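You operate a simulated robot arm through the tools that you are given. There is no shell and no other tool. Be economical: measure what you need, move in short steps, check, and stop when the job is done.

You run a simulated robot arm. Do the job below in one go: nothing can be reset, and whatever is moved stays where it is left.

## Task
Trial run: set RATE 2 and catch one crank turn from hopper two.
Fine: shut the slide again, then stand the pot on the chain case. Guard stays shut; spill a teaspoon at most. Set down upright: what you pick out.

The check looks at the end state, three seconds after you hand in, the way a careful person would. Anything else that was tipped, shoved, dropped, spilled or broken makes it a failure.

## Robot
A 7-joint arm with a two-finger parallel gripper on a trunk, on a base that drives. Base frame: it is fixed to the floor where the robot stands at the start and does not move with it; the origin is under the middle of the robot, x ahead of it, y to its left, z up. Readings come in mm, degrees, newtons and seconds.
With the tool pointing down near the work surface it reaches from about 100 to 680 mm from the robot's upright axis, wherever it stands. Its first joint turns from -166.0 to 166.0 degrees. Places, roughly: chain case top [500, -400, 800]; crank of the chain case [400, -200, 700]; hopper one [100, -700, 700]; hopper three [-500, -1100, 700]; hopper two [-200, -900, 700]; rate lever [600, 0, 700]; slide of hopper two [-400, -900, 700]. Payload 3.91 kg.
Tool frame: the origin (TCP) lies between the finger pads and is the grasp point; the fingertips stand 30 mm ahead of it; z points along the fingers, y is the line along which they close. Largest opening 110 mm; finger width 20, thickness 10; the body of the gripper, 48 by 112 mm, starts 55 mm behind the TCP.
Orientation is that of the tool frame in the base frame, as a unit quaternion [w, x, y, z]. With the fingers straight down and closing along the base's y, the tool's x points along the base's -x, its y along +y and its z along -z.

## Interface
- The arm moves only by the tool arm_command. Its argument "steps" is a list of rows, each a list of 7 numbers: the shift along the base's x, y, z in mm, then the turn, a rotation vector about the base's x, y, z in degrees, then the finger opening in mm, from 0 to 110. In form: [[x, y, z, ax, ay, az, grip], ...]. A call has 1 to 10 rows; each row shifts and turns the commanded pose from where the row before left it. A row lasts 0.2 s, in which the tool goes at most 50 mm and 8.6 degrees; a call with a longer step from one row to the next is refused whole, and so is a gripper value outside its range. A pose out of reach is approached as far as the arm can. The call stops where the force on the tool passes 90 N (or 10 N more than at its start, if that is more) or the arm is blocked; 0.2 s more then pass. The fingers move at their own pace (about 153 mm/s each) and stop on an object; they squeeze with about 24 N. The grip force told is the motor's: it shows also when the fingers shut on nothing. Time passes only in rows, and 0.2 s behind the last, so rows that do not move let the fingers close. It gives the time, the measured TCP pose, the force on the tool (base axes), the opening and the grip force at its end, in the units of the frame above (readings bear some noise), with the torque about the TCP (base axes, N m) and any sound that the robot's microphone picked up, and new pictures: "views" is both (left out), scene, wrist or none.
- Cameras (640 x 400 px; columns grow to the right, rows downward): "scene" is now at [-30.3, 81.2, 1445.3]; the picture's right is [-0.83, -0.56, 0.00], its down [-0.39, 0.57, -0.72] and it looks along [0.41, -0.59, -0.70] (base axes); focal length 254 px, centre (320, 200). "wrist" rides on the gripper at [77, 7, -114] in the tool frame; the picture's right is [-0.09, 1.00, 0.00], its down [-0.80, -0.07, -0.59] and it looks along [-0.59, -0.05, 0.80] (tool axes); focal length 270 px, centre (320, 200). There is no depth. A picture from a camera that has moved, and an enlarged one, comes with that camera's place and axes in the base frame and with its lens.
- move_column(by): slides the trunk up (or, below 0, down) by that many mm; the arm and the scene camera ride with it, the base frame stays. It gives what a move gives, with no picture.
- steer(legs): drives the robot by 1 to 6 legs, each [ahead, turn to the left] in mm and degrees, along the robot's own axes; the way and the turn of a leg run together, so that a leg with both is an arc; at most 1500 mm and 180 degrees a leg. The arm and the cameras ride along, it lands a little off, and it stops where it bumps. It gives what a move gives, and a new picture of the scene camera.
- pan_tilt(pan, tilt): turns the head with the scene camera to pan (to the left, within 155 degrees either way) and tilt (down, from -29 to 69), counted from straight ahead of the robot. It gives what a move gives, and a new picture of the scene camera.
- inspect(camera, box): a new picture of the part [left, top, right, bottom] of that camera's present view, enlarged. No time passes.
- finish_job(): hands the job in; it is judged then, once.

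Go step by step. Nothing tells you exact positions but the pictures and the camera data: compare them with the known pose of the tool, close in by small moves and look again before you grip or let go. The budget is 120 turns and 260 pictures, counting those below and the enlarged ones. Unless the task says otherwise, let go and move clear before handing in, and close with one line.

The tools are called after ">>>" by a JSON object that holds its "fn" and its "kwargs". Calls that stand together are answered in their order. arm_command: Moves the arm, as the interface text tells. Its arguments: {"type":"object","properties":{"steps":{"type":"array"},"views":{"type":"string","enum":["both","scene","wrist","none"]}},"required":["steps"]} The other tools are called the same way: move_column (by) slides the trunk up or down; steer (legs) drives the base; pan_tilt (pan, tilt) turns the head that bears the scene camera; inspect (camera, box) takes an enlarged picture of a part of a camera's view; finish_job () hands the job in.

At the start:

```text
time_s: 0.0
tcp_pos: [433.2, -223.5, 1067.8]
tool_rot: [0.0, 0.0, 1.0, -0.001]
wrist_force: [0.4, -0.3, 0.7]
wrist_torque: [0.01, 0.02, -0.01]
finger_gap: 110.2
grasp_force: 0.0
trunk travel left (down, up): [-425.0, 185.0]
robot x, y, heading: [-0.7, 0.0, 0.1]
head pan, tilt: [-55.7, 44.1]
```

scene: 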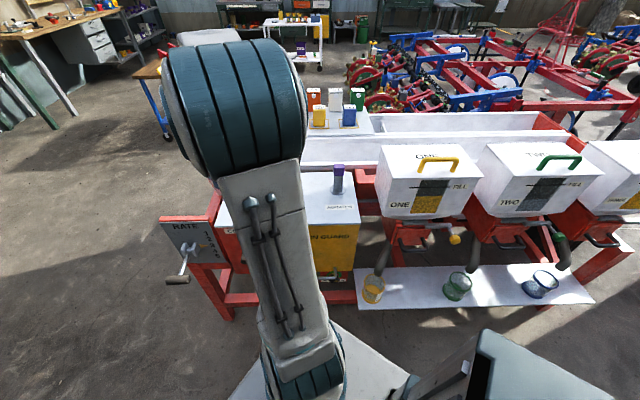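
wrist: 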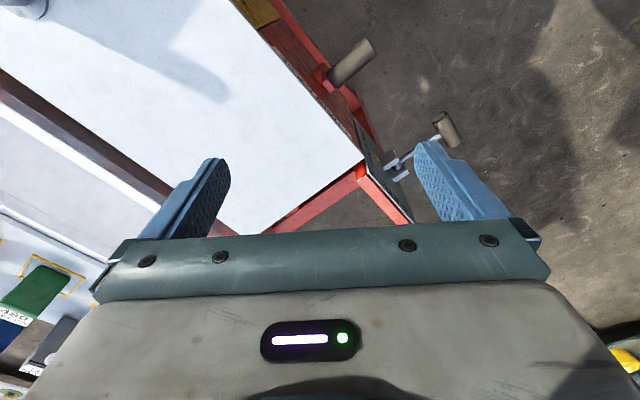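

I see a seed drill with hoppers, a RATE plate with lever, a chain case, and pots under spouts. I'll look closer first.

>>> {"fn": "inspect", "kwargs": {"camera": "scene", "box": [340, 130, 640, 320]}}

>>> {"fn": "inspect", "kwargs": {"camera": "scene", "box": [150, 180, 400, 320]}}

>>> {"fn": "pan_tilt", "kwargs": {"pan": -100, "tilt": 40}}

```text
2.11 times, centred on (490, 225) of scene
camera zoom: at [-30.3, 81.2, 1445.3], right [-0.83, -0.56, 0.0], down [-0.39, 0.57, -0.72], along [0.41, -0.59, -0.7], focal length 536 px, centre (-38, 147)
```

zoom: 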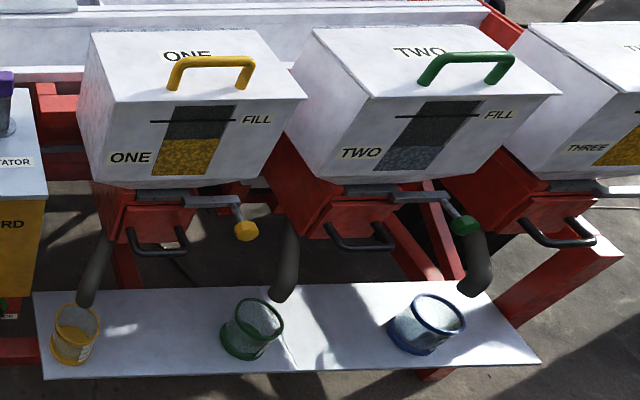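

```text
2.56 times, centred on (275, 250) of scene
camera zoom: at [-30.3, 81.2, 1445.3], right [-0.83, -0.56, 0.0], down [-0.39, 0.57, -0.72], along [0.41, -0.59, -0.7], focal length 651 px, centre (435, 72)
```

zoom: 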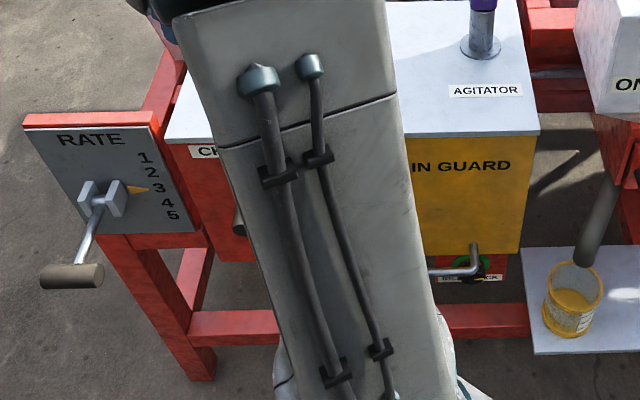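

```text
time_s: 1.1
tcp_pos: [433.0, -221.8, 1067.7]
tool_rot: [0.0, 0.0, 1.0, 0.0]
wrist_force: [0.2, -0.4, -0.4]
wrist_torque: [0.02, 0.0, 0.01]
finger_gap: 109.9
grasp_force: 0.0
trunk travel left (down, up): [-425.0, 185.0]
robot x, y, heading: [3.9, -0.9, -0.1]
head pan, tilt: [-100.0, 40.0]
camera scene: at [-91.3, 65.2, 1451.2], right [-0.98, 0.17, 0.0], down [0.11, 0.63, -0.77], along [-0.13, -0.75, -0.64], focal length 254 px, centre (320, 200)
```

scene: 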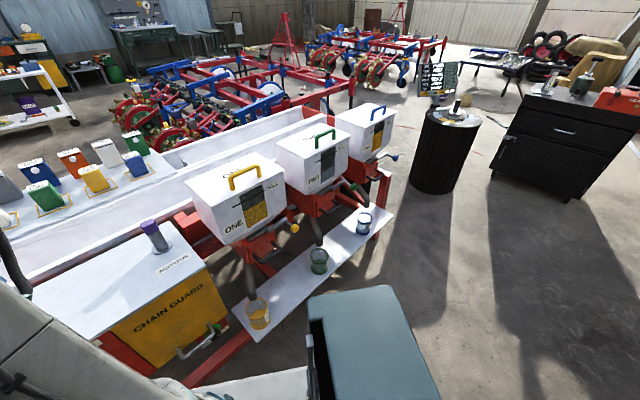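

There is a notice board in the background and pots below the spouts. I'll zoom in.

>>> {"fn": "inspect", "kwargs": {"camera": "scene", "box": [410, 55, 480, 110]}}

>>> {"fn": "inspect", "kwargs": {"camera": "scene", "box": [220, 180, 400, 340]}}

>>> {"fn": "inspect", "kwargs": {"camera": "scene", "box": [0, 120, 240, 280]}}

```text
7.27 times, centred on (445, 82) of scene
camera zoom: at [-91.3, 65.2, 1451.2], right [-0.98, 0.17, 0.0], down [0.11, 0.63, -0.77], along [-0.13, -0.75, -0.64], focal length 1850 px, centre (-589, 1054)
```

zoom: 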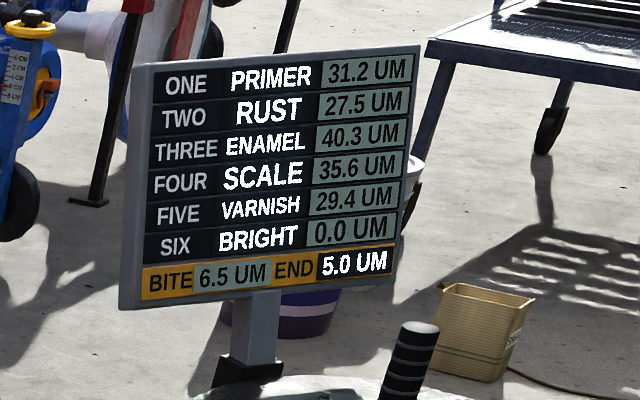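

```text
2.50 times, centred on (310, 260) of scene
camera zoom: at [-91.3, 65.2, 1451.2], right [-0.98, 0.17, 0.0], down [0.11, 0.63, -0.77], along [-0.13, -0.75, -0.64], focal length 636 px, centre (345, 50)
```

zoom: 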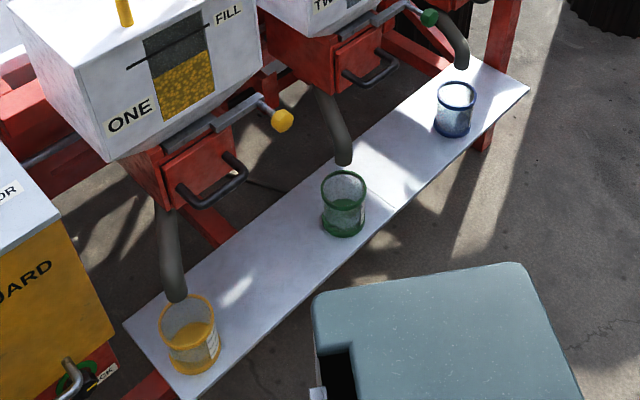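

```text
2.50 times, centred on (120, 200) of scene
camera zoom: at [-91.3, 65.2, 1451.2], right [-0.98, 0.17, 0.0], down [0.11, 0.63, -0.77], along [-0.13, -0.75, -0.64], focal length 636 px, centre (820, 200)
```

zoom: 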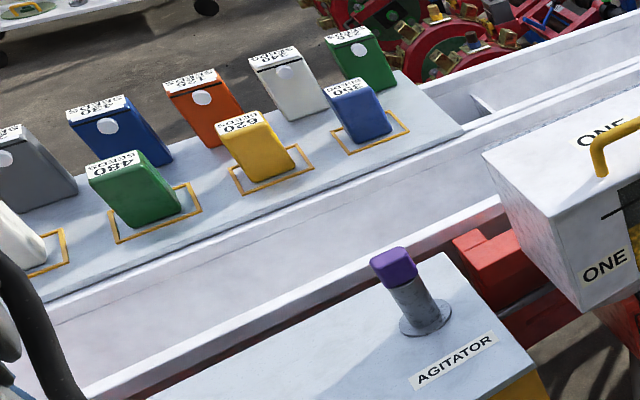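

Pot under hopper two's spout looks to be the green one. Now I'll look at the rate lever and crank.

>>> {"fn": "pan_tilt", "kwargs": {"pan": -20, "tilt": 50}}

>>> {"fn": "inspect", "kwargs": {"camera": "wrist", "box": [240, 0, 500, 200]}}

```text
time_s: 2.6
tcp_pos: [433.4, -222.2, 1067.3]
tool_rot: [-0.001, 0.0, 1.0, -0.001]
wrist_force: [0.2, -0.3, 0.3]
wrist_torque: [0.0, 0.02, 0.03]
finger_gap: 110.0
grasp_force: 0.1
trunk travel left (down, up): [-425.0, 185.0]
robot x, y, heading: [-1.3, -0.6, -0.1]
head pan, tilt: [-20.0, 50.0]
camera scene: at [-4.2, 122.5, 1437.1], right [-0.34, -0.94, 0.0], down [-0.72, 0.26, -0.64], along [0.6, -0.22, -0.77], focal length 254 px, centre (320, 200)
```

scene: 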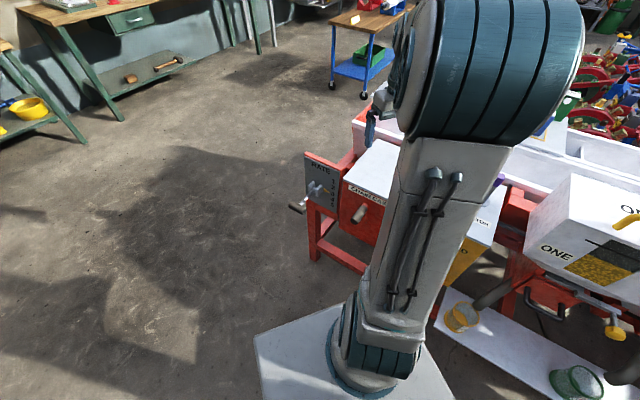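

```text
2.00 times, centred on (370, 100) of wrist
camera zoom: at [356.9, -216.3, 1182.4], right [0.09, 1.0, 0.0], down [0.8, -0.07, 0.59], along [0.59, -0.05, -0.8], focal length 541 px, centre (220, 400)
```

zoom: 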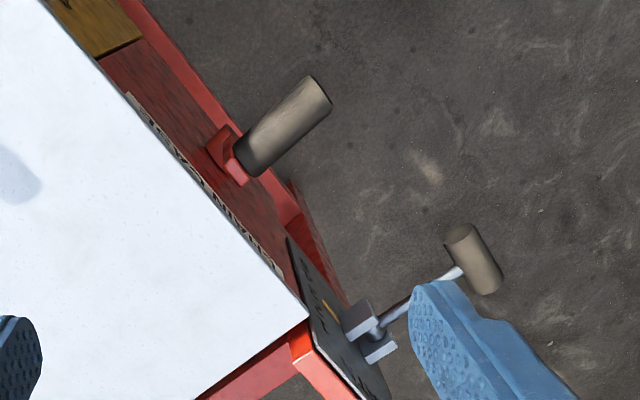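

>>> {"fn": "inspect", "kwargs": {"camera": "scene", "box": [270, 140, 400, 260]}}

```text
3.33 times, centred on (335, 200) of scene
camera zoom: at [-4.2, 122.5, 1437.1], right [-0.34, -0.94, 0.0], down [-0.72, 0.26, -0.64], along [0.6, -0.22, -0.77], focal length 848 px, centre (270, 200)
```

zoom: 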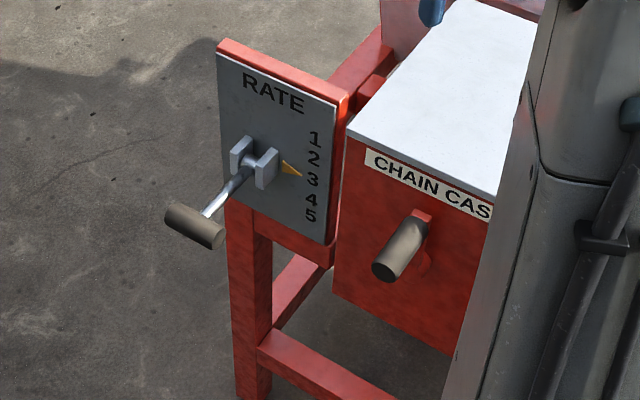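

Lever handle triangulates to about (569, 1, 703), its hub at (629, -91, 711), so it stands level at 3. Crank handle is near (428, -176, 759). I'll move the tool above the lever, yawed to close across its handle.

>>> {"fn": "arm_command", "kwargs": {"steps": [[19.4, 31.9, -23.9, 0, 0, 4.7, 110], [19.4, 31.9, -23.9, 0, 0, 4.7, 110], [19.4, 31.9, -23.9, 0, 0, 4.7, 110], [19.4, 31.9, -23.9, 0, 0, 4.7, 110], [19.4, 31.9, -23.9, 0, 0, 4.7, 110], [19.4, 31.9, -23.9, 0, 0, 4.7, 80], [19.4, 31.9, -23.9, 0, 0, 4.8, 80]]}}

>>> {"fn": "pan_tilt", "kwargs": {"pan": -50, "tilt": 50}}

```text
time_s: 4.2
tcp_pos: [568.2, 1.4, 899.1]
tool_rot: [0.001, -0.284, 0.959, 0.0]
wrist_force: [-0.2, -0.2, 0.0]
wrist_torque: [0.0, -0.04, -0.01]
finger_gap: 79.9
grasp_force: 0.2
trunk travel left (down, up): [-425.0, 185.0]
robot x, y, heading: [3.0, 0.9, -0.1]
head pan, tilt: [-20.0, 50.0]
camera scene: at [-4.0, 122.8, 1437.1], right [-0.34, -0.94, 0.0], down [-0.72, 0.26, -0.64], along [0.6, -0.22, -0.77], focal length 254 px, centre (320, 200)
camera wrist: at [501.5, -36.6, 1014.2], right [-0.47, 0.88, 0.0], down [0.71, 0.38, 0.59], along [0.52, 0.28, -0.8], focal length 270 px, centre (320, 200)
```

scene: 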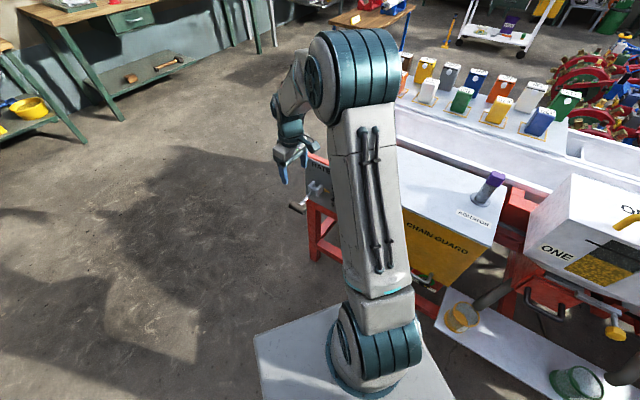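
wrist: 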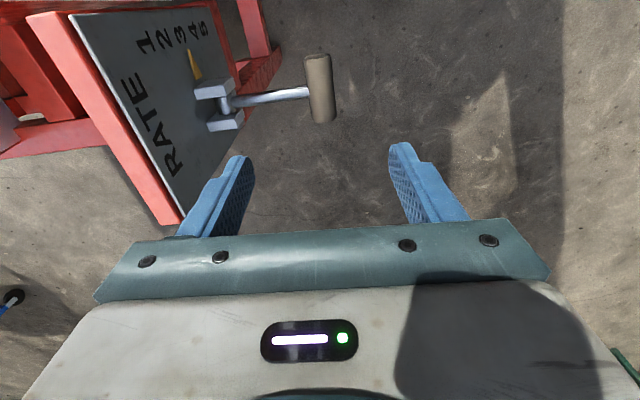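

```text
time_s: 5.2
tcp_pos: [568.5, 0.3, 899.7]
tool_rot: [0.001, -0.283, 0.959, 0.001]
wrist_force: [0.2, -0.2, 0.1]
wrist_torque: [0.0, 0.02, 0.01]
finger_gap: 79.9
grasp_force: 0.2
trunk travel left (down, up): [-425.0, 185.0]
robot x, y, heading: [3.7, -2.0, -0.0]
head pan, tilt: [-50.0, 50.0]
camera scene: at [-26.9, 90.1, 1437.1], right [-0.77, -0.64, 0.0], down [-0.49, 0.59, -0.64], along [0.41, -0.49, -0.77], focal length 254 px, centre (320, 200)
```

scene: 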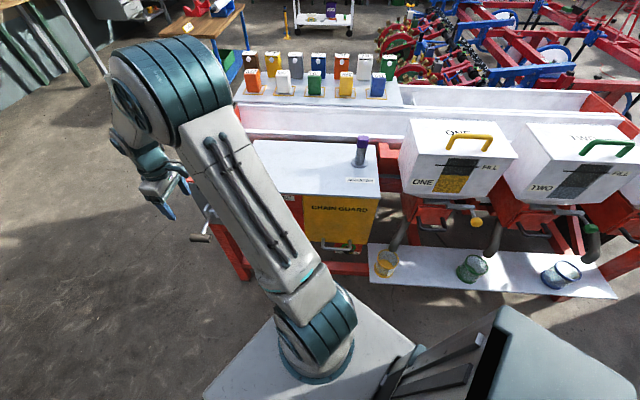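

The lever handle lies right below the tool. Going down and closing on it.

>>> {"fn": "arm_command", "kwargs": {"steps": [[0, 0, -45, 0, 0, 0, 80], [0, 0, -45, 0, 0, 0, 80], [0, 0, -45, 0, 0, 0, 80], [0, 0, -40, 0, 0, 0, 80], [0, 0, -18, 0, 0, 0, 80], [0, 0, 0, 0, 0, 0, 80]]}}

>>> {"fn": "inspect", "kwargs": {"camera": "wrist", "box": [60, 0, 440, 240]}}

```text
time_s: 6.6
tcp_pos: [569.1, -1.0, 704.4]
tool_rot: [0.0, -0.284, 0.959, -0.001]
wrist_force: [-0.8, 0.9, -0.4]
wrist_torque: [0.01, 0.02, 0.01]
finger_gap: 79.9
grasp_force: 0.0
trunk travel left (down, up): [-425.0, 185.0]
robot x, y, heading: [1.8, -0.3, -0.1]
head pan, tilt: [-50.0, 50.0]
camera scene: at [-26.9, 90.0, 1437.0], right [-0.77, -0.64, 0.0], down [-0.49, 0.59, -0.64], along [0.41, -0.49, -0.77], focal length 254 px, centre (320, 200)
camera wrist: at [501.8, -37.2, 820.4], right [-0.47, 0.88, 0.0], down [0.71, 0.38, 0.59], along [0.52, 0.28, -0.8], focal length 270 px, centre (320, 200)
```

scene: 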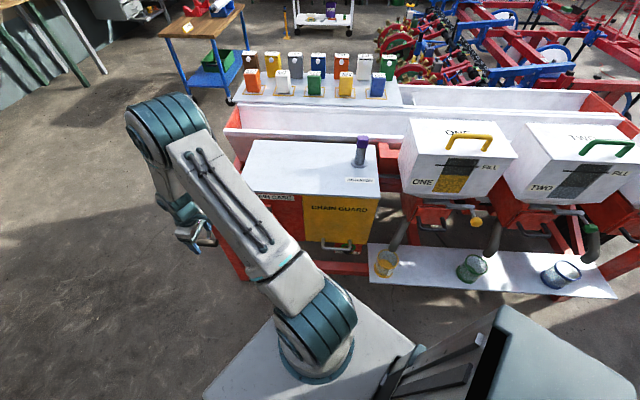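
wrist: 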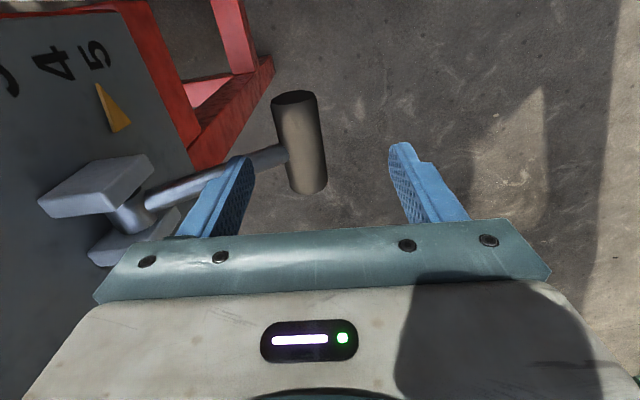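

```text
1.67 times, centred on (250, 120) of wrist
camera zoom: at [501.8, -37.2, 820.4], right [-0.47, 0.88, 0.0], down [0.71, 0.38, 0.59], along [0.52, 0.28, -0.8], focal length 450 px, centre (437, 333)
```

zoom: 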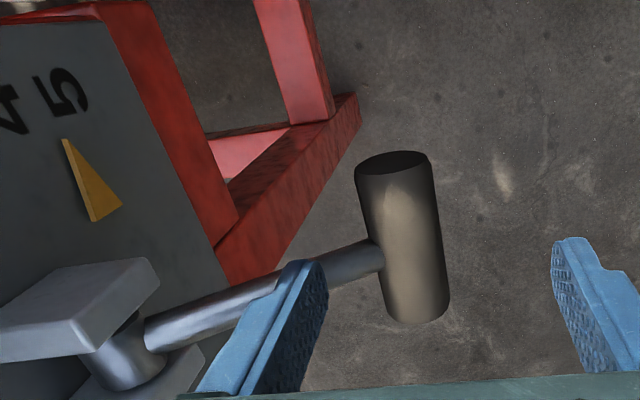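

>>> {"fn": "inspect", "kwargs": {"camera": "scene", "box": [150, 180, 260, 270]}}

```text
4.44 times, centred on (205, 225) of scene
camera zoom: at [-26.9, 90.0, 1437.0], right [-0.77, -0.64, 0.0], down [-0.49, 0.59, -0.64], along [0.41, -0.49, -0.77], focal length 1130 px, centre (831, 89)
```

zoom: 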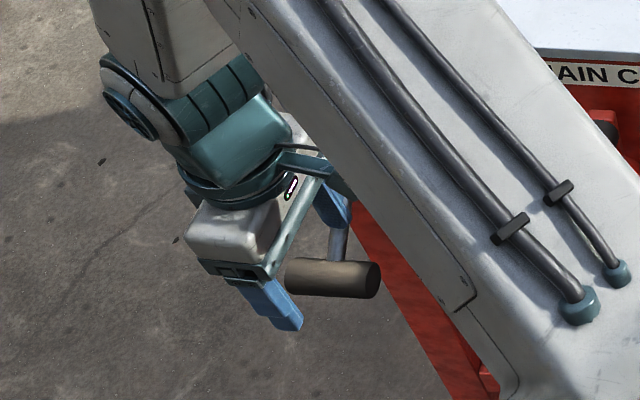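

The handle sits some 20 mm to the crank side of the fingers. I'll shift along it, then close.

>>> {"fn": "arm_command", "kwargs": {"steps": [[-13, -18, -6, 0, 0, 0, 80], [0, 0, 0, 0, 0, 0, 50], [0, 0, 0, 0, 0, 0, 50]]}}

>>> {"fn": "inspect", "kwargs": {"camera": "scene", "box": [150, 180, 260, 270]}}

```text
time_s: 7.4
tcp_pos: [555.6, -19.4, 701.1]
tool_rot: [0.0, -0.285, 0.959, 0.0]
wrist_force: [0.2, 0.0, -0.2]
wrist_torque: [0.01, 0.01, -0.02]
finger_gap: 50.0
grasp_force: 0.1
trunk travel left (down, up): [-425.0, 185.0]
robot x, y, heading: [1.8, 0.7, -0.1]
head pan, tilt: [-50.0, 50.0]
camera scene: at [-27.0, 90.1, 1437.0], right [-0.77, -0.64, 0.0], down [-0.49, 0.59, -0.64], along [0.41, -0.49, -0.77], focal length 254 px, centre (320, 200)
camera wrist: at [488.5, -55.9, 815.4], right [-0.47, 0.88, 0.0], down [0.71, 0.38, 0.59], along [0.52, 0.28, -0.8], focal length 270 px, centre (320, 200)
```

scene: 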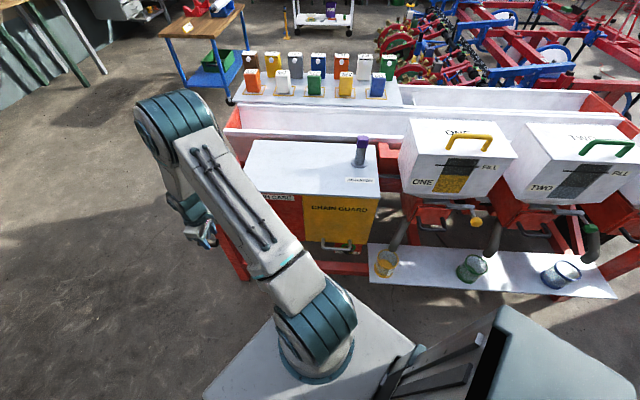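
wrist: 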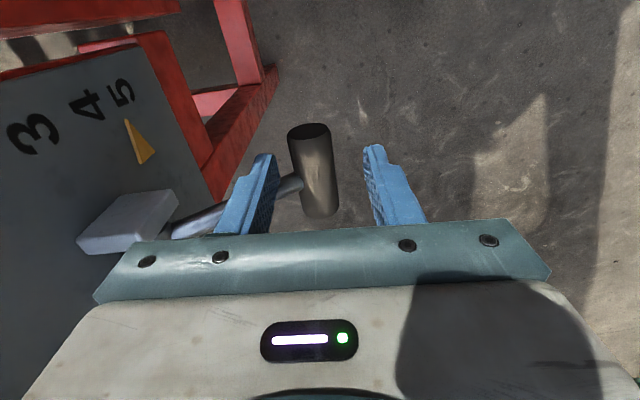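

```text
4.44 times, centred on (205, 225) of scene
camera zoom: at [-27.0, 90.1, 1437.0], right [-0.77, -0.64, 0.0], down [-0.49, 0.59, -0.64], along [0.41, -0.49, -0.77], focal length 1130 px, centre (831, 89)
```

zoom: 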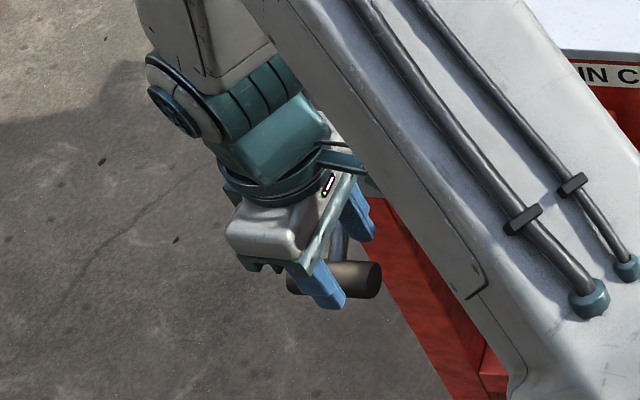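

The descent evidently nudged the lever down: it now droops to about (570, -16, 660), near 5. I'll shift along the handle away from its stem, go down and grip its end.

>>> {"fn": "arm_command", "kwargs": {"steps": [[-10, -13, 0, 0, 0, 0, 60], [0, 0, -20, 0, 0, 0, 60], [0, 0, -14, 0, 0, 0, 60], [0, 0, 0, 0, 0, 0, 60]]}}

>>> {"fn": "inspect", "kwargs": {"camera": "scene", "box": [150, 180, 260, 270]}}

```text
time_s: 8.4
tcp_pos: [545.6, -30.9, 665.4]
tool_rot: [0.0, -0.284, 0.959, -0.001]
wrist_force: [0.6, 0.2, -0.4]
wrist_torque: [0.01, -0.03, 0.02]
finger_gap: 60.0
grasp_force: 0.1
trunk travel left (down, up): [-425.0, 185.0]
robot x, y, heading: [-0.1, 1.0, -0.3]
head pan, tilt: [-50.0, 50.0]
camera scene: at [-26.9, 90.0, 1437.1], right [-0.77, -0.64, 0.0], down [-0.49, 0.59, -0.64], along [0.41, -0.49, -0.77], focal length 254 px, centre (320, 200)
camera wrist: at [478.3, -67.4, 780.7], right [-0.47, 0.88, 0.0], down [0.71, 0.38, 0.59], along [0.53, 0.28, -0.8], focal length 270 px, centre (320, 200)
```

scene: 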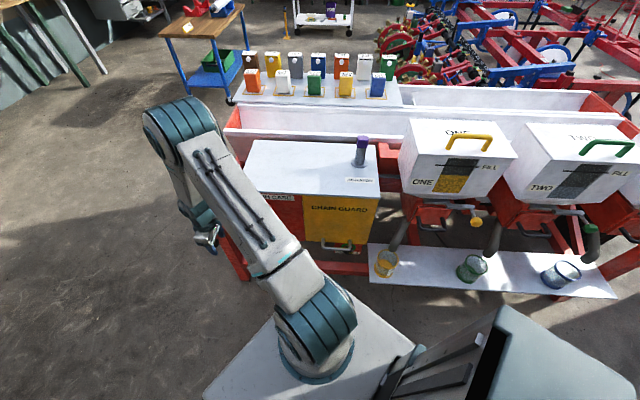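
wrist: 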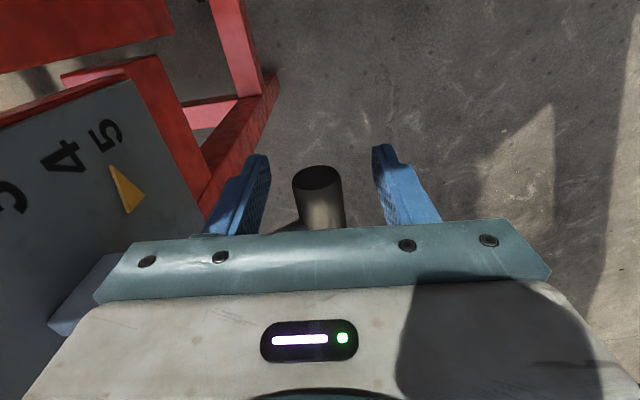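

```text
4.44 times, centred on (205, 225) of scene
camera zoom: at [-26.9, 90.0, 1437.1], right [-0.77, -0.64, 0.0], down [-0.49, 0.59, -0.64], along [0.41, -0.49, -0.77], focal length 1130 px, centre (831, 89)
```

zoom: 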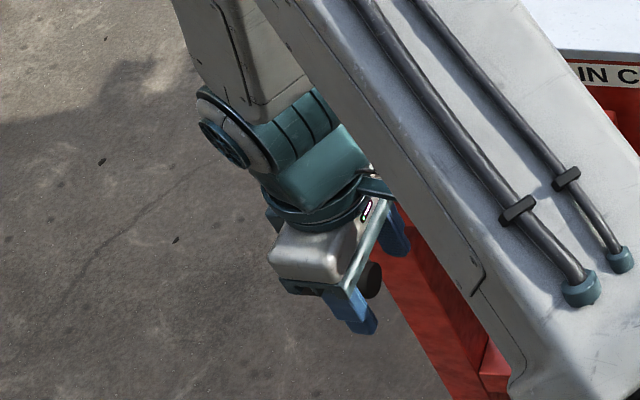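

The handle's end is between the pads. Small shift inward, then grip.

>>> {"fn": "arm_command", "kwargs": {"steps": [[5, 3, 0, 0, 0, 0, 60], [0, 0, 0, 0, 0, 0, 0], [0, 0, 0, 0, 0, 0, 0], [0, 0, 0, 0, 0, 0, 0]]}}

```text
time_s: 9.4
tcp_pos: [552.0, -29.6, 666.6]
tool_rot: [0.002, -0.283, 0.959, 0.0]
wrist_force: [8.3, -14.3, 6.4]
wrist_torque: [-0.18, -0.15, 0.36]
finger_gap: 29.7
grasp_force: 45.1
trunk travel left (down, up): [-425.0, 185.0]
robot x, y, heading: [-1.8, -2.2, -0.3]
head pan, tilt: [-50.0, 50.0]
camera scene: at [-26.6, 88.8, 1437.2], right [-0.77, -0.64, 0.0], down [-0.49, 0.59, -0.64], along [0.41, -0.49, -0.77], focal length 254 px, centre (320, 200)
camera wrist: at [484.7, -65.9, 781.9], right [-0.47, 0.88, 0.0], down [0.71, 0.38, 0.6], along [0.53, 0.28, -0.8], focal length 270 px, centre (320, 200)
```

scene: 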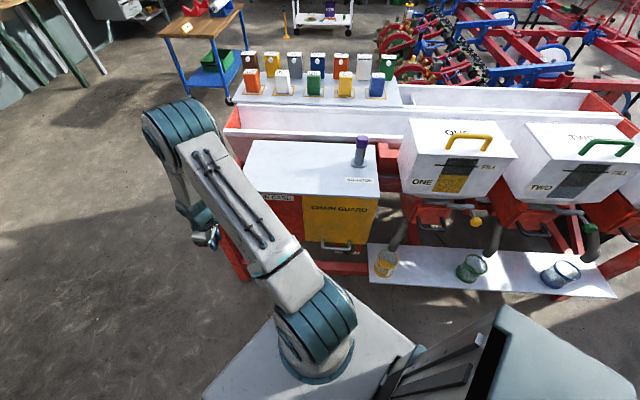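
wrist: 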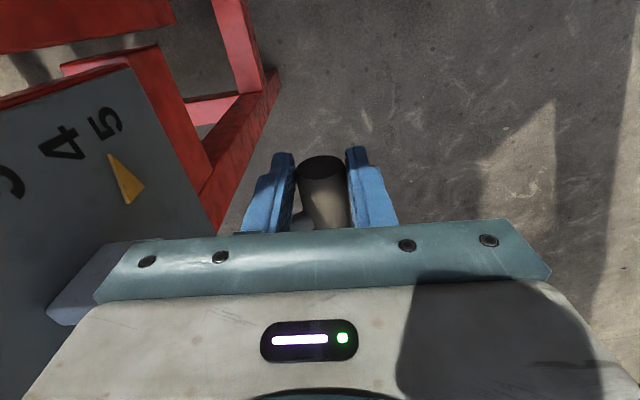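

Gripped. Lifting along the arc to level (about 3) first.

>>> {"fn": "arm_command", "kwargs": {"steps": [[-3.5, 5.4, 17, 0, 0, 0, 0], [-2.4, 3.6, 17, 0, 0, 0, 0], [-1, 1.5, 17, 0, 0, 0, 0], [0, 0, 0, 0, 0, 0, 0]], "views": "wrist"}}

```text
time_s: 10.4
tcp_pos: [543.4, -16.9, 717.6]
tool_rot: [0.0, -0.285, 0.959, 0.0]
wrist_force: [6.2, -8.3, -7.0]
wrist_torque: [0.34, 0.09, 0.43]
finger_gap: 29.4
grasp_force: 45.2
trunk travel left (down, up): [-425.0, 185.0]
robot x, y, heading: [-2.6, 2.2, -0.1]
head pan, tilt: [-50.0, 50.0]
camera wrist: at [476.2, -54.0, 832.8], right [-0.47, 0.88, 0.0], down [0.71, 0.38, 0.59], along [0.52, 0.28, -0.8], focal length 270 px, centre (320, 200)
```

wrist: 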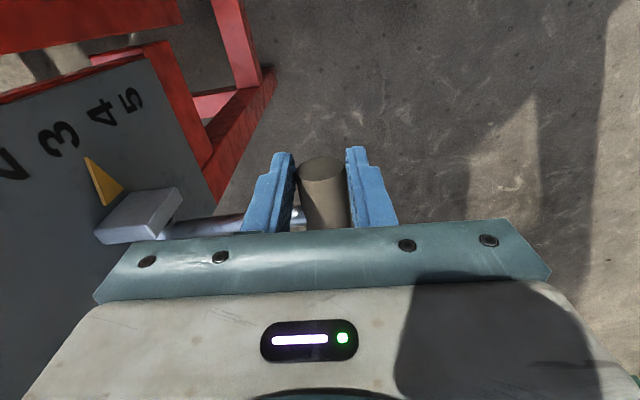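

Pointer is back at about 3; one more unit up (~28 mm).

>>> {"fn": "arm_command", "kwargs": {"steps": [[0.3, -0.6, 14, 0, 0, 0, 0], [2, -3, 14, 0, 0, 0, 0], [0, 0, 0, 0, 0, 0, 0]], "views": "both"}}

```text
time_s: 11.2
tcp_pos: [545.2, -18.9, 744.1]
tool_rot: [-0.002, -0.284, 0.959, 0.001]
wrist_force: [-4.5, -3.3, -10.8]
wrist_torque: [0.66, 0.72, 0.45]
finger_gap: 29.2
grasp_force: 45.0
trunk travel left (down, up): [-425.0, 185.0]
robot x, y, heading: [-2.0, 0.7, 0.1]
head pan, tilt: [-50.0, 50.0]
camera scene: at [-26.6, 89.3, 1437.1], right [-0.77, -0.64, 0.0], down [-0.49, 0.59, -0.64], along [0.41, -0.49, -0.77], focal length 254 px, centre (320, 200)
camera wrist: at [477.8, -55.6, 860.5], right [-0.47, 0.88, 0.0], down [0.71, 0.38, 0.59], along [0.52, 0.28, -0.81], focal length 270 px, centre (320, 200)
```

scene: 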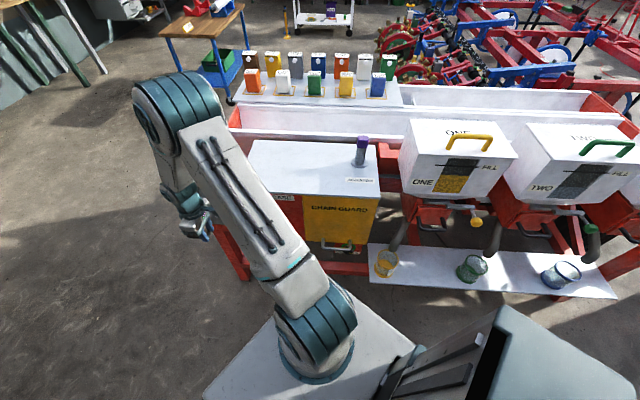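
wrist: 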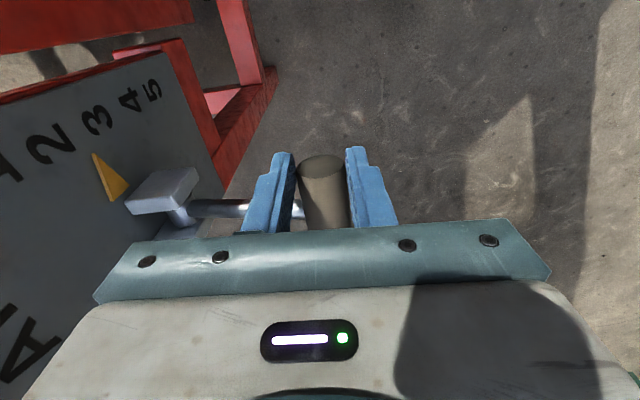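

I'll release, raise the arm and check the pointer from the scene camera at the same view as before.

>>> {"fn": "arm_command", "kwargs": {"steps": [[0, 0, 0, 0, 0, 0, 60], [0, 0, 0, 0, 0, 0, 60], [0, 0, 40, 0, 0, 0, 60], [0, 0, 45, 0, 0, 0, 60], [-15, 20, 40, 0, 0, 0, 60], [-20, 30, 30, 0, 0, 0, 60], [-20, 30, 30, 0, 0, 0, 60]], "views": "wrist"}}

>>> {"fn": "pan_tilt", "kwargs": {"pan": -20, "tilt": 50}}

>>> {"fn": "inspect", "kwargs": {"camera": "scene", "box": [270, 140, 400, 260]}}

```text
time_s: 12.8
tcp_pos: [491.8, 62.1, 929.4]
tool_rot: [0.0, -0.284, 0.959, 0.0]
wrist_force: [-0.2, 0.4, 0.1]
wrist_torque: [0.04, 0.01, 0.0]
finger_gap: 60.0
grasp_force: 0.1
trunk travel left (down, up): [-425.0, 185.0]
robot x, y, heading: [-0.0, 0.3, 0.5]
head pan, tilt: [-50.0, 50.0]
camera wrist: at [424.6, 24.8, 1044.8], right [-0.47, 0.88, 0.0], down [0.71, 0.38, 0.59], along [0.53, 0.28, -0.8], focal length 270 px, centre (320, 200)
```

wrist: 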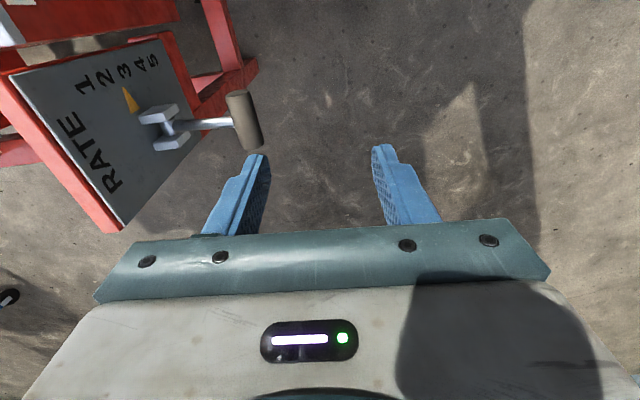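

```text
time_s: 13.8
tcp_pos: [492.2, 60.8, 927.8]
tool_rot: [-0.001, -0.284, 0.959, 0.0]
wrist_force: [0.2, -0.3, 1.1]
wrist_torque: [-0.05, -0.03, 0.0]
finger_gap: 60.3
grasp_force: 0.0
trunk travel left (down, up): [-425.0, 185.0]
robot x, y, heading: [-2.2, 1.0, -0.0]
head pan, tilt: [-20.0, 50.0]
camera scene: at [-4.2, 122.5, 1437.1], right [-0.34, -0.94, 0.0], down [-0.72, 0.26, -0.64], along [0.6, -0.22, -0.77], focal length 254 px, centre (320, 200)
```

scene: 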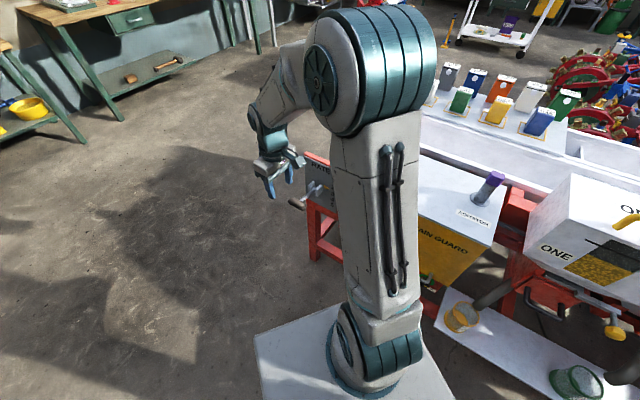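

```text
3.33 times, centred on (335, 200) of scene
camera zoom: at [-4.2, 122.5, 1437.1], right [-0.34, -0.94, 0.0], down [-0.72, 0.26, -0.64], along [0.6, -0.22, -0.77], focal length 848 px, centre (270, 200)
```

zoom: 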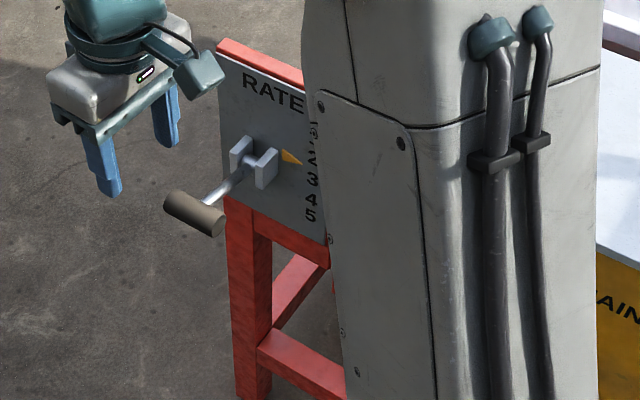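

Pointer reads about 2.4; it needs ~14 mm more at the handle. I'll go back, re-grip and lift a bit.

>>> {"fn": "arm_command", "kwargs": {"steps": [[20, -30, -30, 0, 0, 0, 60], [20, -30, -30, 0, 0, 0, 60], [15, -20, -40, 0, 0, 0, 60], [0, 0, -45, 0, 0, 0, 60], [0, 0, -42, 0, 0, 0, 60], [0, 0, 0, 0, 0, 0, 0], [0, 0, 0, 0, 0, 0, 0], [0.5, -0.8, 8, 0, 0, 0, 0], [1, -1.6, 8, 0, 0, 0, 0], [0, 0, 0, 0, 0, 0, 0]], "views": "wrist"}}

>>> {"fn": "arm_command", "kwargs": {"steps": [[0, 0, 0, 0, 0, 0, 60], [0, 0, 0, 0, 0, 0, 60], [0, 0, 40, 0, 0, 0, 60], [0, 0, 45, 0, 0, 0, 60], [-15, 20, 40, 0, 0, 0, 60], [-20, 30, 20, 0, 0, 0, 60], [-20, 30, 20, 0, 0, 0, 60]], "views": "wrist"}}

>>> {"fn": "inspect", "kwargs": {"camera": "scene", "box": [270, 140, 400, 260]}}

```text
time_s: 15.9
tcp_pos: [548.2, -21.1, 761.0]
tool_rot: [0.001, -0.284, 0.959, 0.001]
wrist_force: [-5.0, 9.8, -5.3]
wrist_torque: [0.91, 0.28, 0.53]
finger_gap: 29.7
grasp_force: 44.7
trunk travel left (down, up): [-425.0, 185.0]
robot x, y, heading: [0.1, -3.6, -0.2]
head pan, tilt: [-20.0, 50.0]
camera wrist: at [480.8, -58.1, 875.1], right [-0.47, 0.88, 0.0], down [0.71, 0.38, 0.59], along [0.53, 0.28, -0.8], focal length 270 px, centre (320, 200)
```

wrist: 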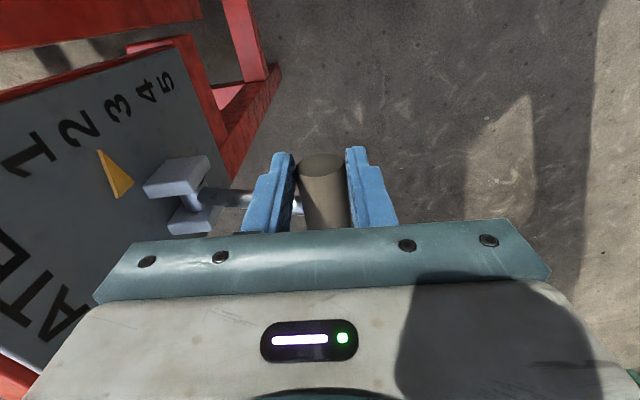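

```text
time_s: 17.6
tcp_pos: [492.7, 59.0, 925.5]
tool_rot: [0.0, -0.284, 0.959, 0.0]
wrist_force: [0.4, 0.4, -0.7]
wrist_torque: [-0.01, -0.01, 0.01]
finger_gap: 60.0
grasp_force: 0.1
trunk travel left (down, up): [-425.0, 185.0]
robot x, y, heading: [-2.3, -3.0, -0.1]
head pan, tilt: [-20.0, 50.0]
camera wrist: at [425.0, 22.0, 1041.2], right [-0.47, 0.88, 0.0], down [0.71, 0.38, 0.59], along [0.53, 0.28, -0.8], focal length 270 px, centre (320, 200)
```

wrist: 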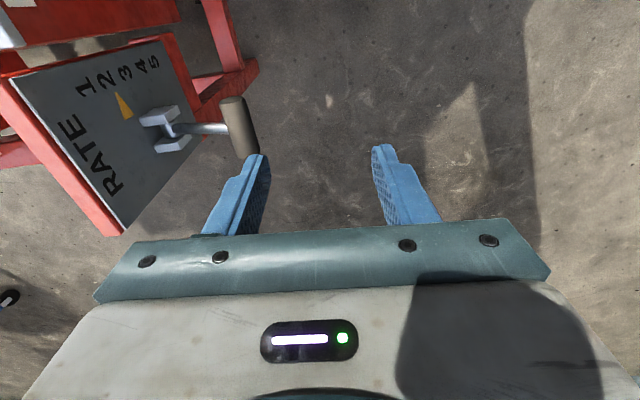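

```text
3.33 times, centred on (335, 200) of scene
camera zoom: at [-4.4, 122.7, 1437.0], right [-0.34, -0.94, 0.0], down [-0.72, 0.26, -0.64], along [0.6, -0.22, -0.77], focal length 848 px, centre (270, 200)
```

zoom: 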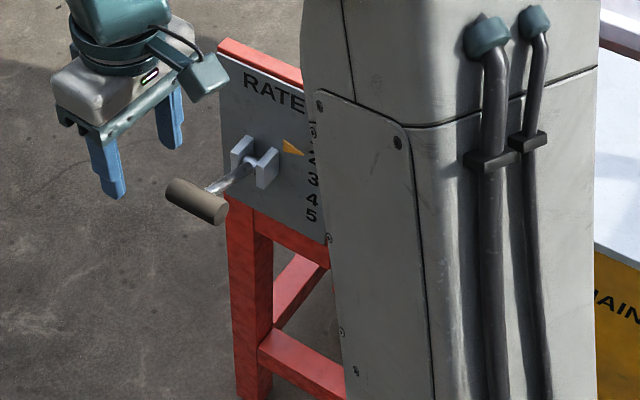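

>>> {"fn": "inspect", "kwargs": {"camera": "wrist", "box": [60, 40, 260, 165]}}

>>> {"fn": "inspect", "kwargs": {"camera": "scene", "box": [310, 155, 345, 185]}}

```text
3.20 times, centred on (160, 102) of wrist
camera zoom: at [425.0, 22.0, 1041.2], right [-0.47, 0.88, 0.0], down [0.71, 0.38, 0.59], along [0.53, 0.28, -0.8], focal length 865 px, centre (832, 512)
```

zoom: 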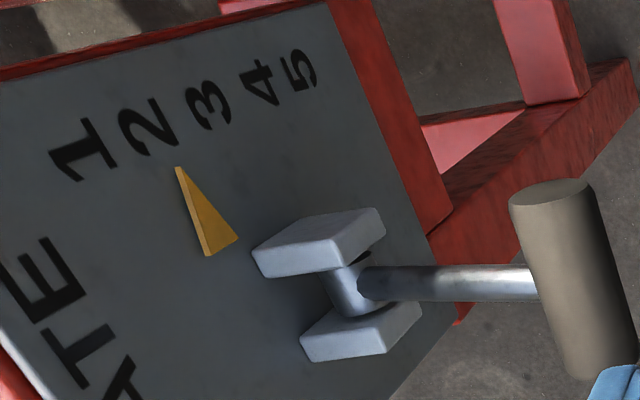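

```text
13.33 times, centred on (328, 170) of scene
camera zoom: at [-4.4, 122.7, 1437.0], right [-0.34, -0.94, 0.0], down [-0.72, 0.26, -0.64], along [0.6, -0.22, -0.77], focal length 3392 px, centre (220, 600)
```

zoom: 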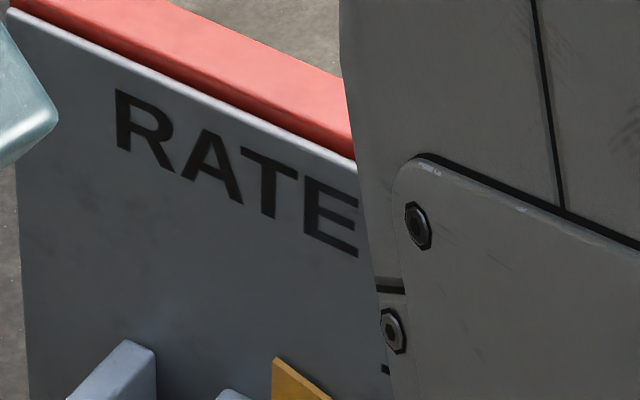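

Rate now reads 2. Next I drive along the drill toward hopper two: turn left 33° and back up ~600 mm parallel to the machine.

>>> {"fn": "steer", "kwargs": {"legs": [[0, 33], [-550, 0]]}}

>>> {"fn": "pan_tilt", "kwargs": {"pan": -90, "tilt": 45}}

```text
time_s: 22.3
tcp_pos: [-79.4, 20.4, 926.0]
tool_rot: [0.0, -0.548, 0.836, 0.0]
wrist_force: [0.1, -0.9, 0.1]
wrist_torque: [0.01, 0.01, 0.05]
finger_gap: 60.0
grasp_force: 0.1
trunk travel left (down, up): [-425.0, 185.0]
robot x, y, heading: [-457.4, -300.3, 33.5]
head pan, tilt: [-20.0, 50.0]
camera scene: at [-529.5, -201.0, 1437.1], right [0.24, -0.97, 0.0], down [-0.74, -0.18, -0.64], along [0.62, 0.15, -0.77], focal length 254 px, centre (320, 200)
```

scene: 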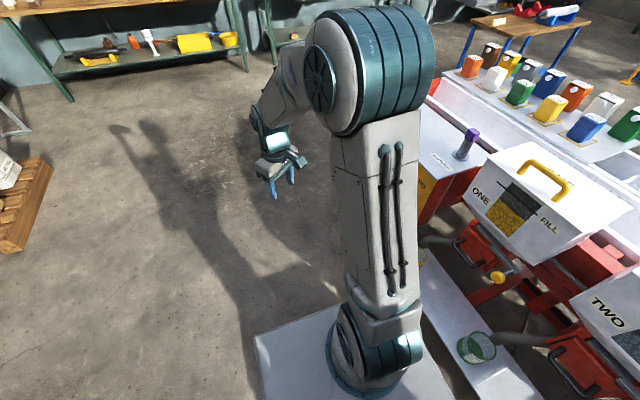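

```text
time_s: 23.7
tcp_pos: [-78.7, 19.6, 925.3]
tool_rot: [-0.001, -0.549, 0.836, 0.001]
wrist_force: [-0.7, 0.1, -0.5]
wrist_torque: [-0.01, -0.02, -0.01]
finger_gap: 60.0
grasp_force: 0.1
trunk travel left (down, up): [-425.0, 185.0]
robot x, y, heading: [-457.6, -295.9, 33.7]
head pan, tilt: [-90.0, 45.0]
camera scene: at [-559.1, -286.7, 1444.0], right [-0.83, -0.55, 0.0], down [-0.39, 0.59, -0.71], along [0.39, -0.59, -0.71], focal length 254 px, centre (320, 200)
```

scene: 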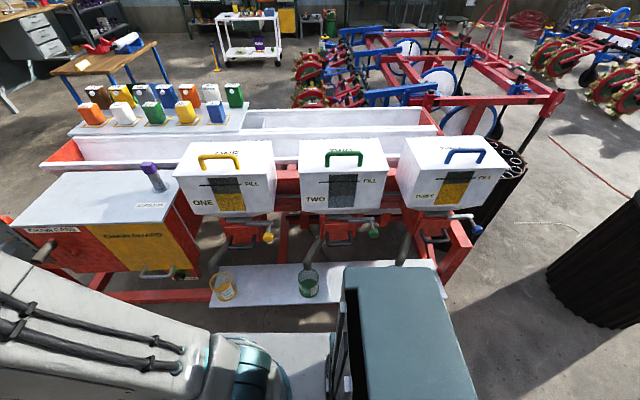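

Nice frontal view. Zooming in on hopper two's slide, spout and pot, and on the crank/case.

>>> {"fn": "inspect", "kwargs": {"camera": "scene", "box": [200, 200, 360, 300]}}

>>> {"fn": "inspect", "kwargs": {"camera": "scene", "box": [340, 140, 490, 270]}}

>>> {"fn": "inspect", "kwargs": {"camera": "scene", "box": [0, 160, 200, 290]}}

```text
4.00 times, centred on (280, 250) of scene
camera zoom: at [-559.1, -286.7, 1444.0], right [-0.83, -0.55, 0.0], down [-0.39, 0.59, -0.71], along [0.39, -0.59, -0.71], focal length 1018 px, centre (480, 0)
```

zoom: 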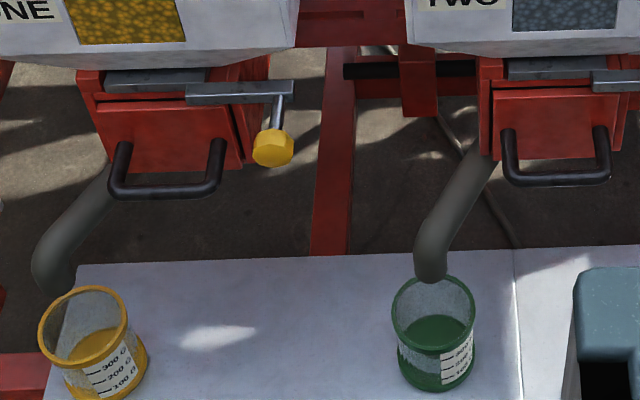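

```text
3.08 times, centred on (415, 205) of scene
camera zoom: at [-559.1, -286.7, 1444.0], right [-0.83, -0.55, 0.0], down [-0.39, 0.59, -0.71], along [0.39, -0.59, -0.71], focal length 783 px, centre (28, 185)
```

zoom: 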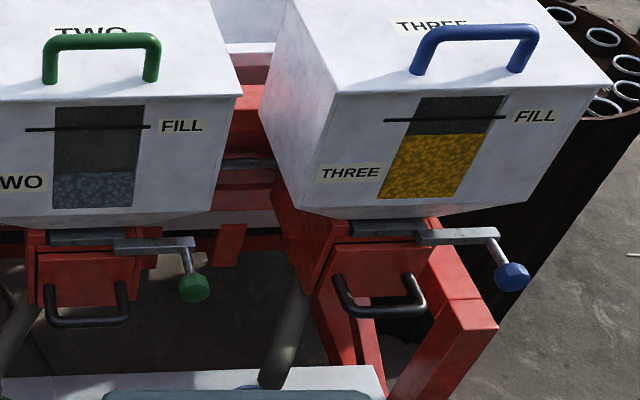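

```text
3.08 times, centred on (100, 225) of scene
camera zoom: at [-559.1, -286.7, 1444.0], right [-0.83, -0.55, 0.0], down [-0.39, 0.59, -0.71], along [0.39, -0.59, -0.71], focal length 783 px, centre (997, 123)
```

zoom: 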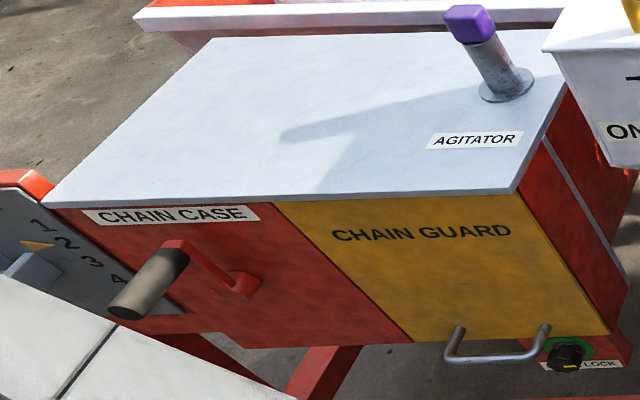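

All slides look shut; pot two (green) stands under its spout. Knob of slide two triangulates to about (-413, -847, 726). I'll retract the arm and swing it round toward hopper two.

>>> {"fn": "arm_command", "kwargs": {"steps": [[-36.7, -30.9, 0, 0, 0, 0, 60], [-36.7, -30.9, 0, 0, 0, 0, 60], [-36.7, -30.9, 0, 0, 0, 0, 60], [28.3, -38.6, 0, 0, 0, -7.72, 60], [22.7, -42.1, 0, 0, 0, -7.72, 60], [16.7, -44.8, 0, 0, 0, -7.72, 60], [10.5, -46.7, 0, 0, 0, -7.72, 60], [4.1, -47.7, 0, 0, 0, -7.72, 60], [-2.6, -47.8, 0, 0, 0, -7.72, 60], [-9, -47, 0, 0, 0, -7.72, 60]], "views": "none"}}

>>> {"fn": "arm_command", "kwargs": {"steps": [[-15.3, -45.3, 0, 0, 0, -7.72, 60], [-21.4, -42.8, 0, 0, 0, -7.72, 60], [-27, -39.5, 0, 0, 0, -7.72, 60], [-32.2, -35.5, 0, 0, 0, -7.72, 60], [-36.7, -30.7, 0, 0, 0, -7.72, 60], [-40.5, -25.4, 0, 0, 0, -7.72, 60], [-43.6, -19.7, 0, 0, 0, -7.72, 60], [-45.9, -13.5, 0, 0, 0, -7.72, 60], [-47.4, -7.1, 0, 0, 0, -7.72, 60]]}}

```text
time_s: 25.9
tcp_pos: [-117.5, -389.5, 928.0]
tool_rot: [0.0, -0.108, 0.994, 0.0]
wrist_force: [0.0, 0.3, -0.4]
wrist_torque: [0.02, 0.01, -0.01]
finger_gap: 59.9
grasp_force: 0.0
trunk travel left (down, up): [-425.0, 185.0]
robot x, y, heading: [-457.0, -302.0, 33.9]
head pan, tilt: [-90.0, 45.0]
```

```text
time_s: 27.9
tcp_pos: [-428.1, -647.6, 925.6]
tool_rot: [0.0, 0.478, 0.879, 0.0]
wrist_force: [0.6, 0.5, -1.0]
wrist_torque: [0.0, 0.0, 0.0]
finger_gap: 60.0
grasp_force: 0.2
trunk travel left (down, up): [-425.0, 185.0]
robot x, y, heading: [-457.3, -298.9, 33.3]
head pan, tilt: [-90.0, 45.0]
camera scene: at [-559.4, -287.0, 1444.0], right [-0.83, -0.55, 0.0], down [-0.39, 0.59, -0.71], along [0.39, -0.59, -0.71], focal length 254 px, centre (320, 200)
camera wrist: at [-462.9, -579.1, 1041.3], right [0.88, 0.47, 0.0], down [0.38, -0.71, 0.59], along [0.28, -0.53, -0.8], focal length 270 px, centre (320, 200)
```

scene: 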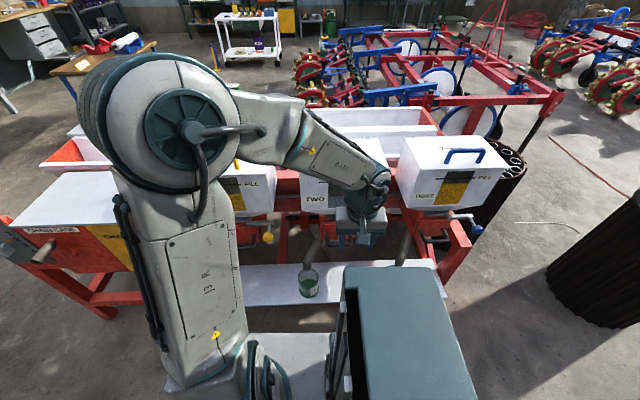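
wrist: 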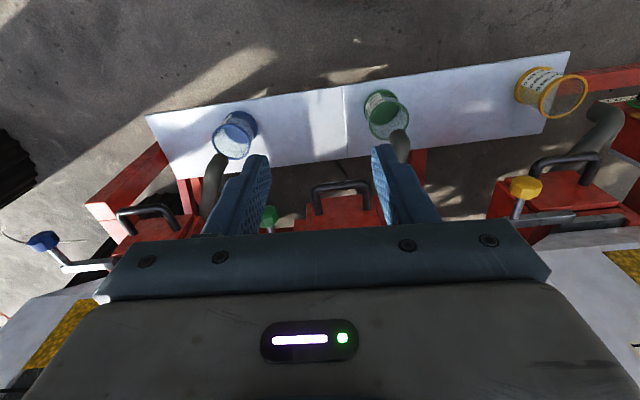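

Wrist view confirms the knob at about (-411, -849, 726). Let me look into the pots.

>>> {"fn": "inspect", "kwargs": {"camera": "wrist", "box": [200, 70, 440, 220]}}

>>> {"fn": "inspect", "kwargs": {"camera": "wrist", "box": [490, 50, 640, 150]}}

```text
2.67 times, centred on (320, 145) of wrist
camera zoom: at [-462.9, -579.1, 1041.3], right [0.88, 0.47, 0.0], down [0.38, -0.71, 0.59], along [0.28, -0.53, -0.8], focal length 721 px, centre (320, 347)
```

zoom: 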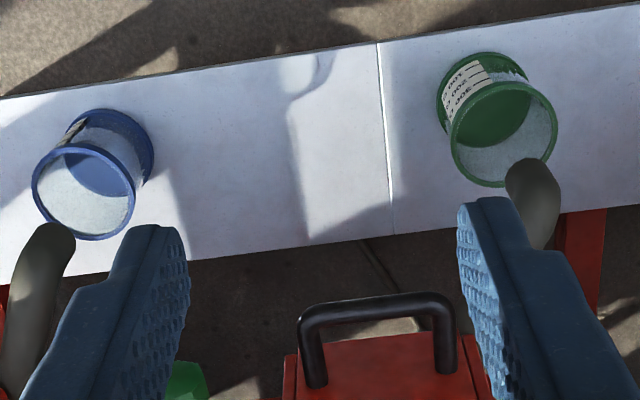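

```text
4.00 times, centred on (565, 100) of wrist
camera zoom: at [-462.9, -579.1, 1041.3], right [0.88, 0.47, 0.0], down [0.38, -0.71, 0.59], along [0.28, -0.53, -0.8], focal length 1081 px, centre (-660, 600)
```

zoom: 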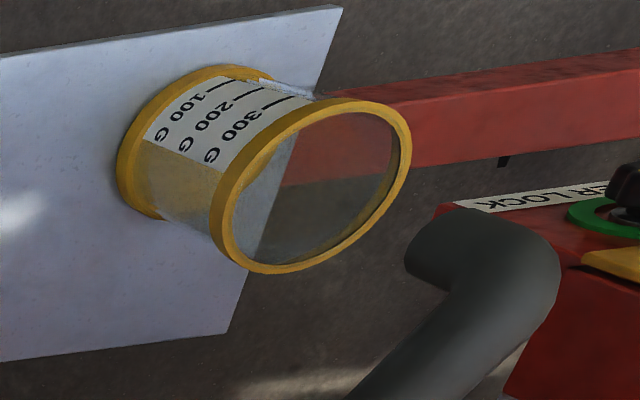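

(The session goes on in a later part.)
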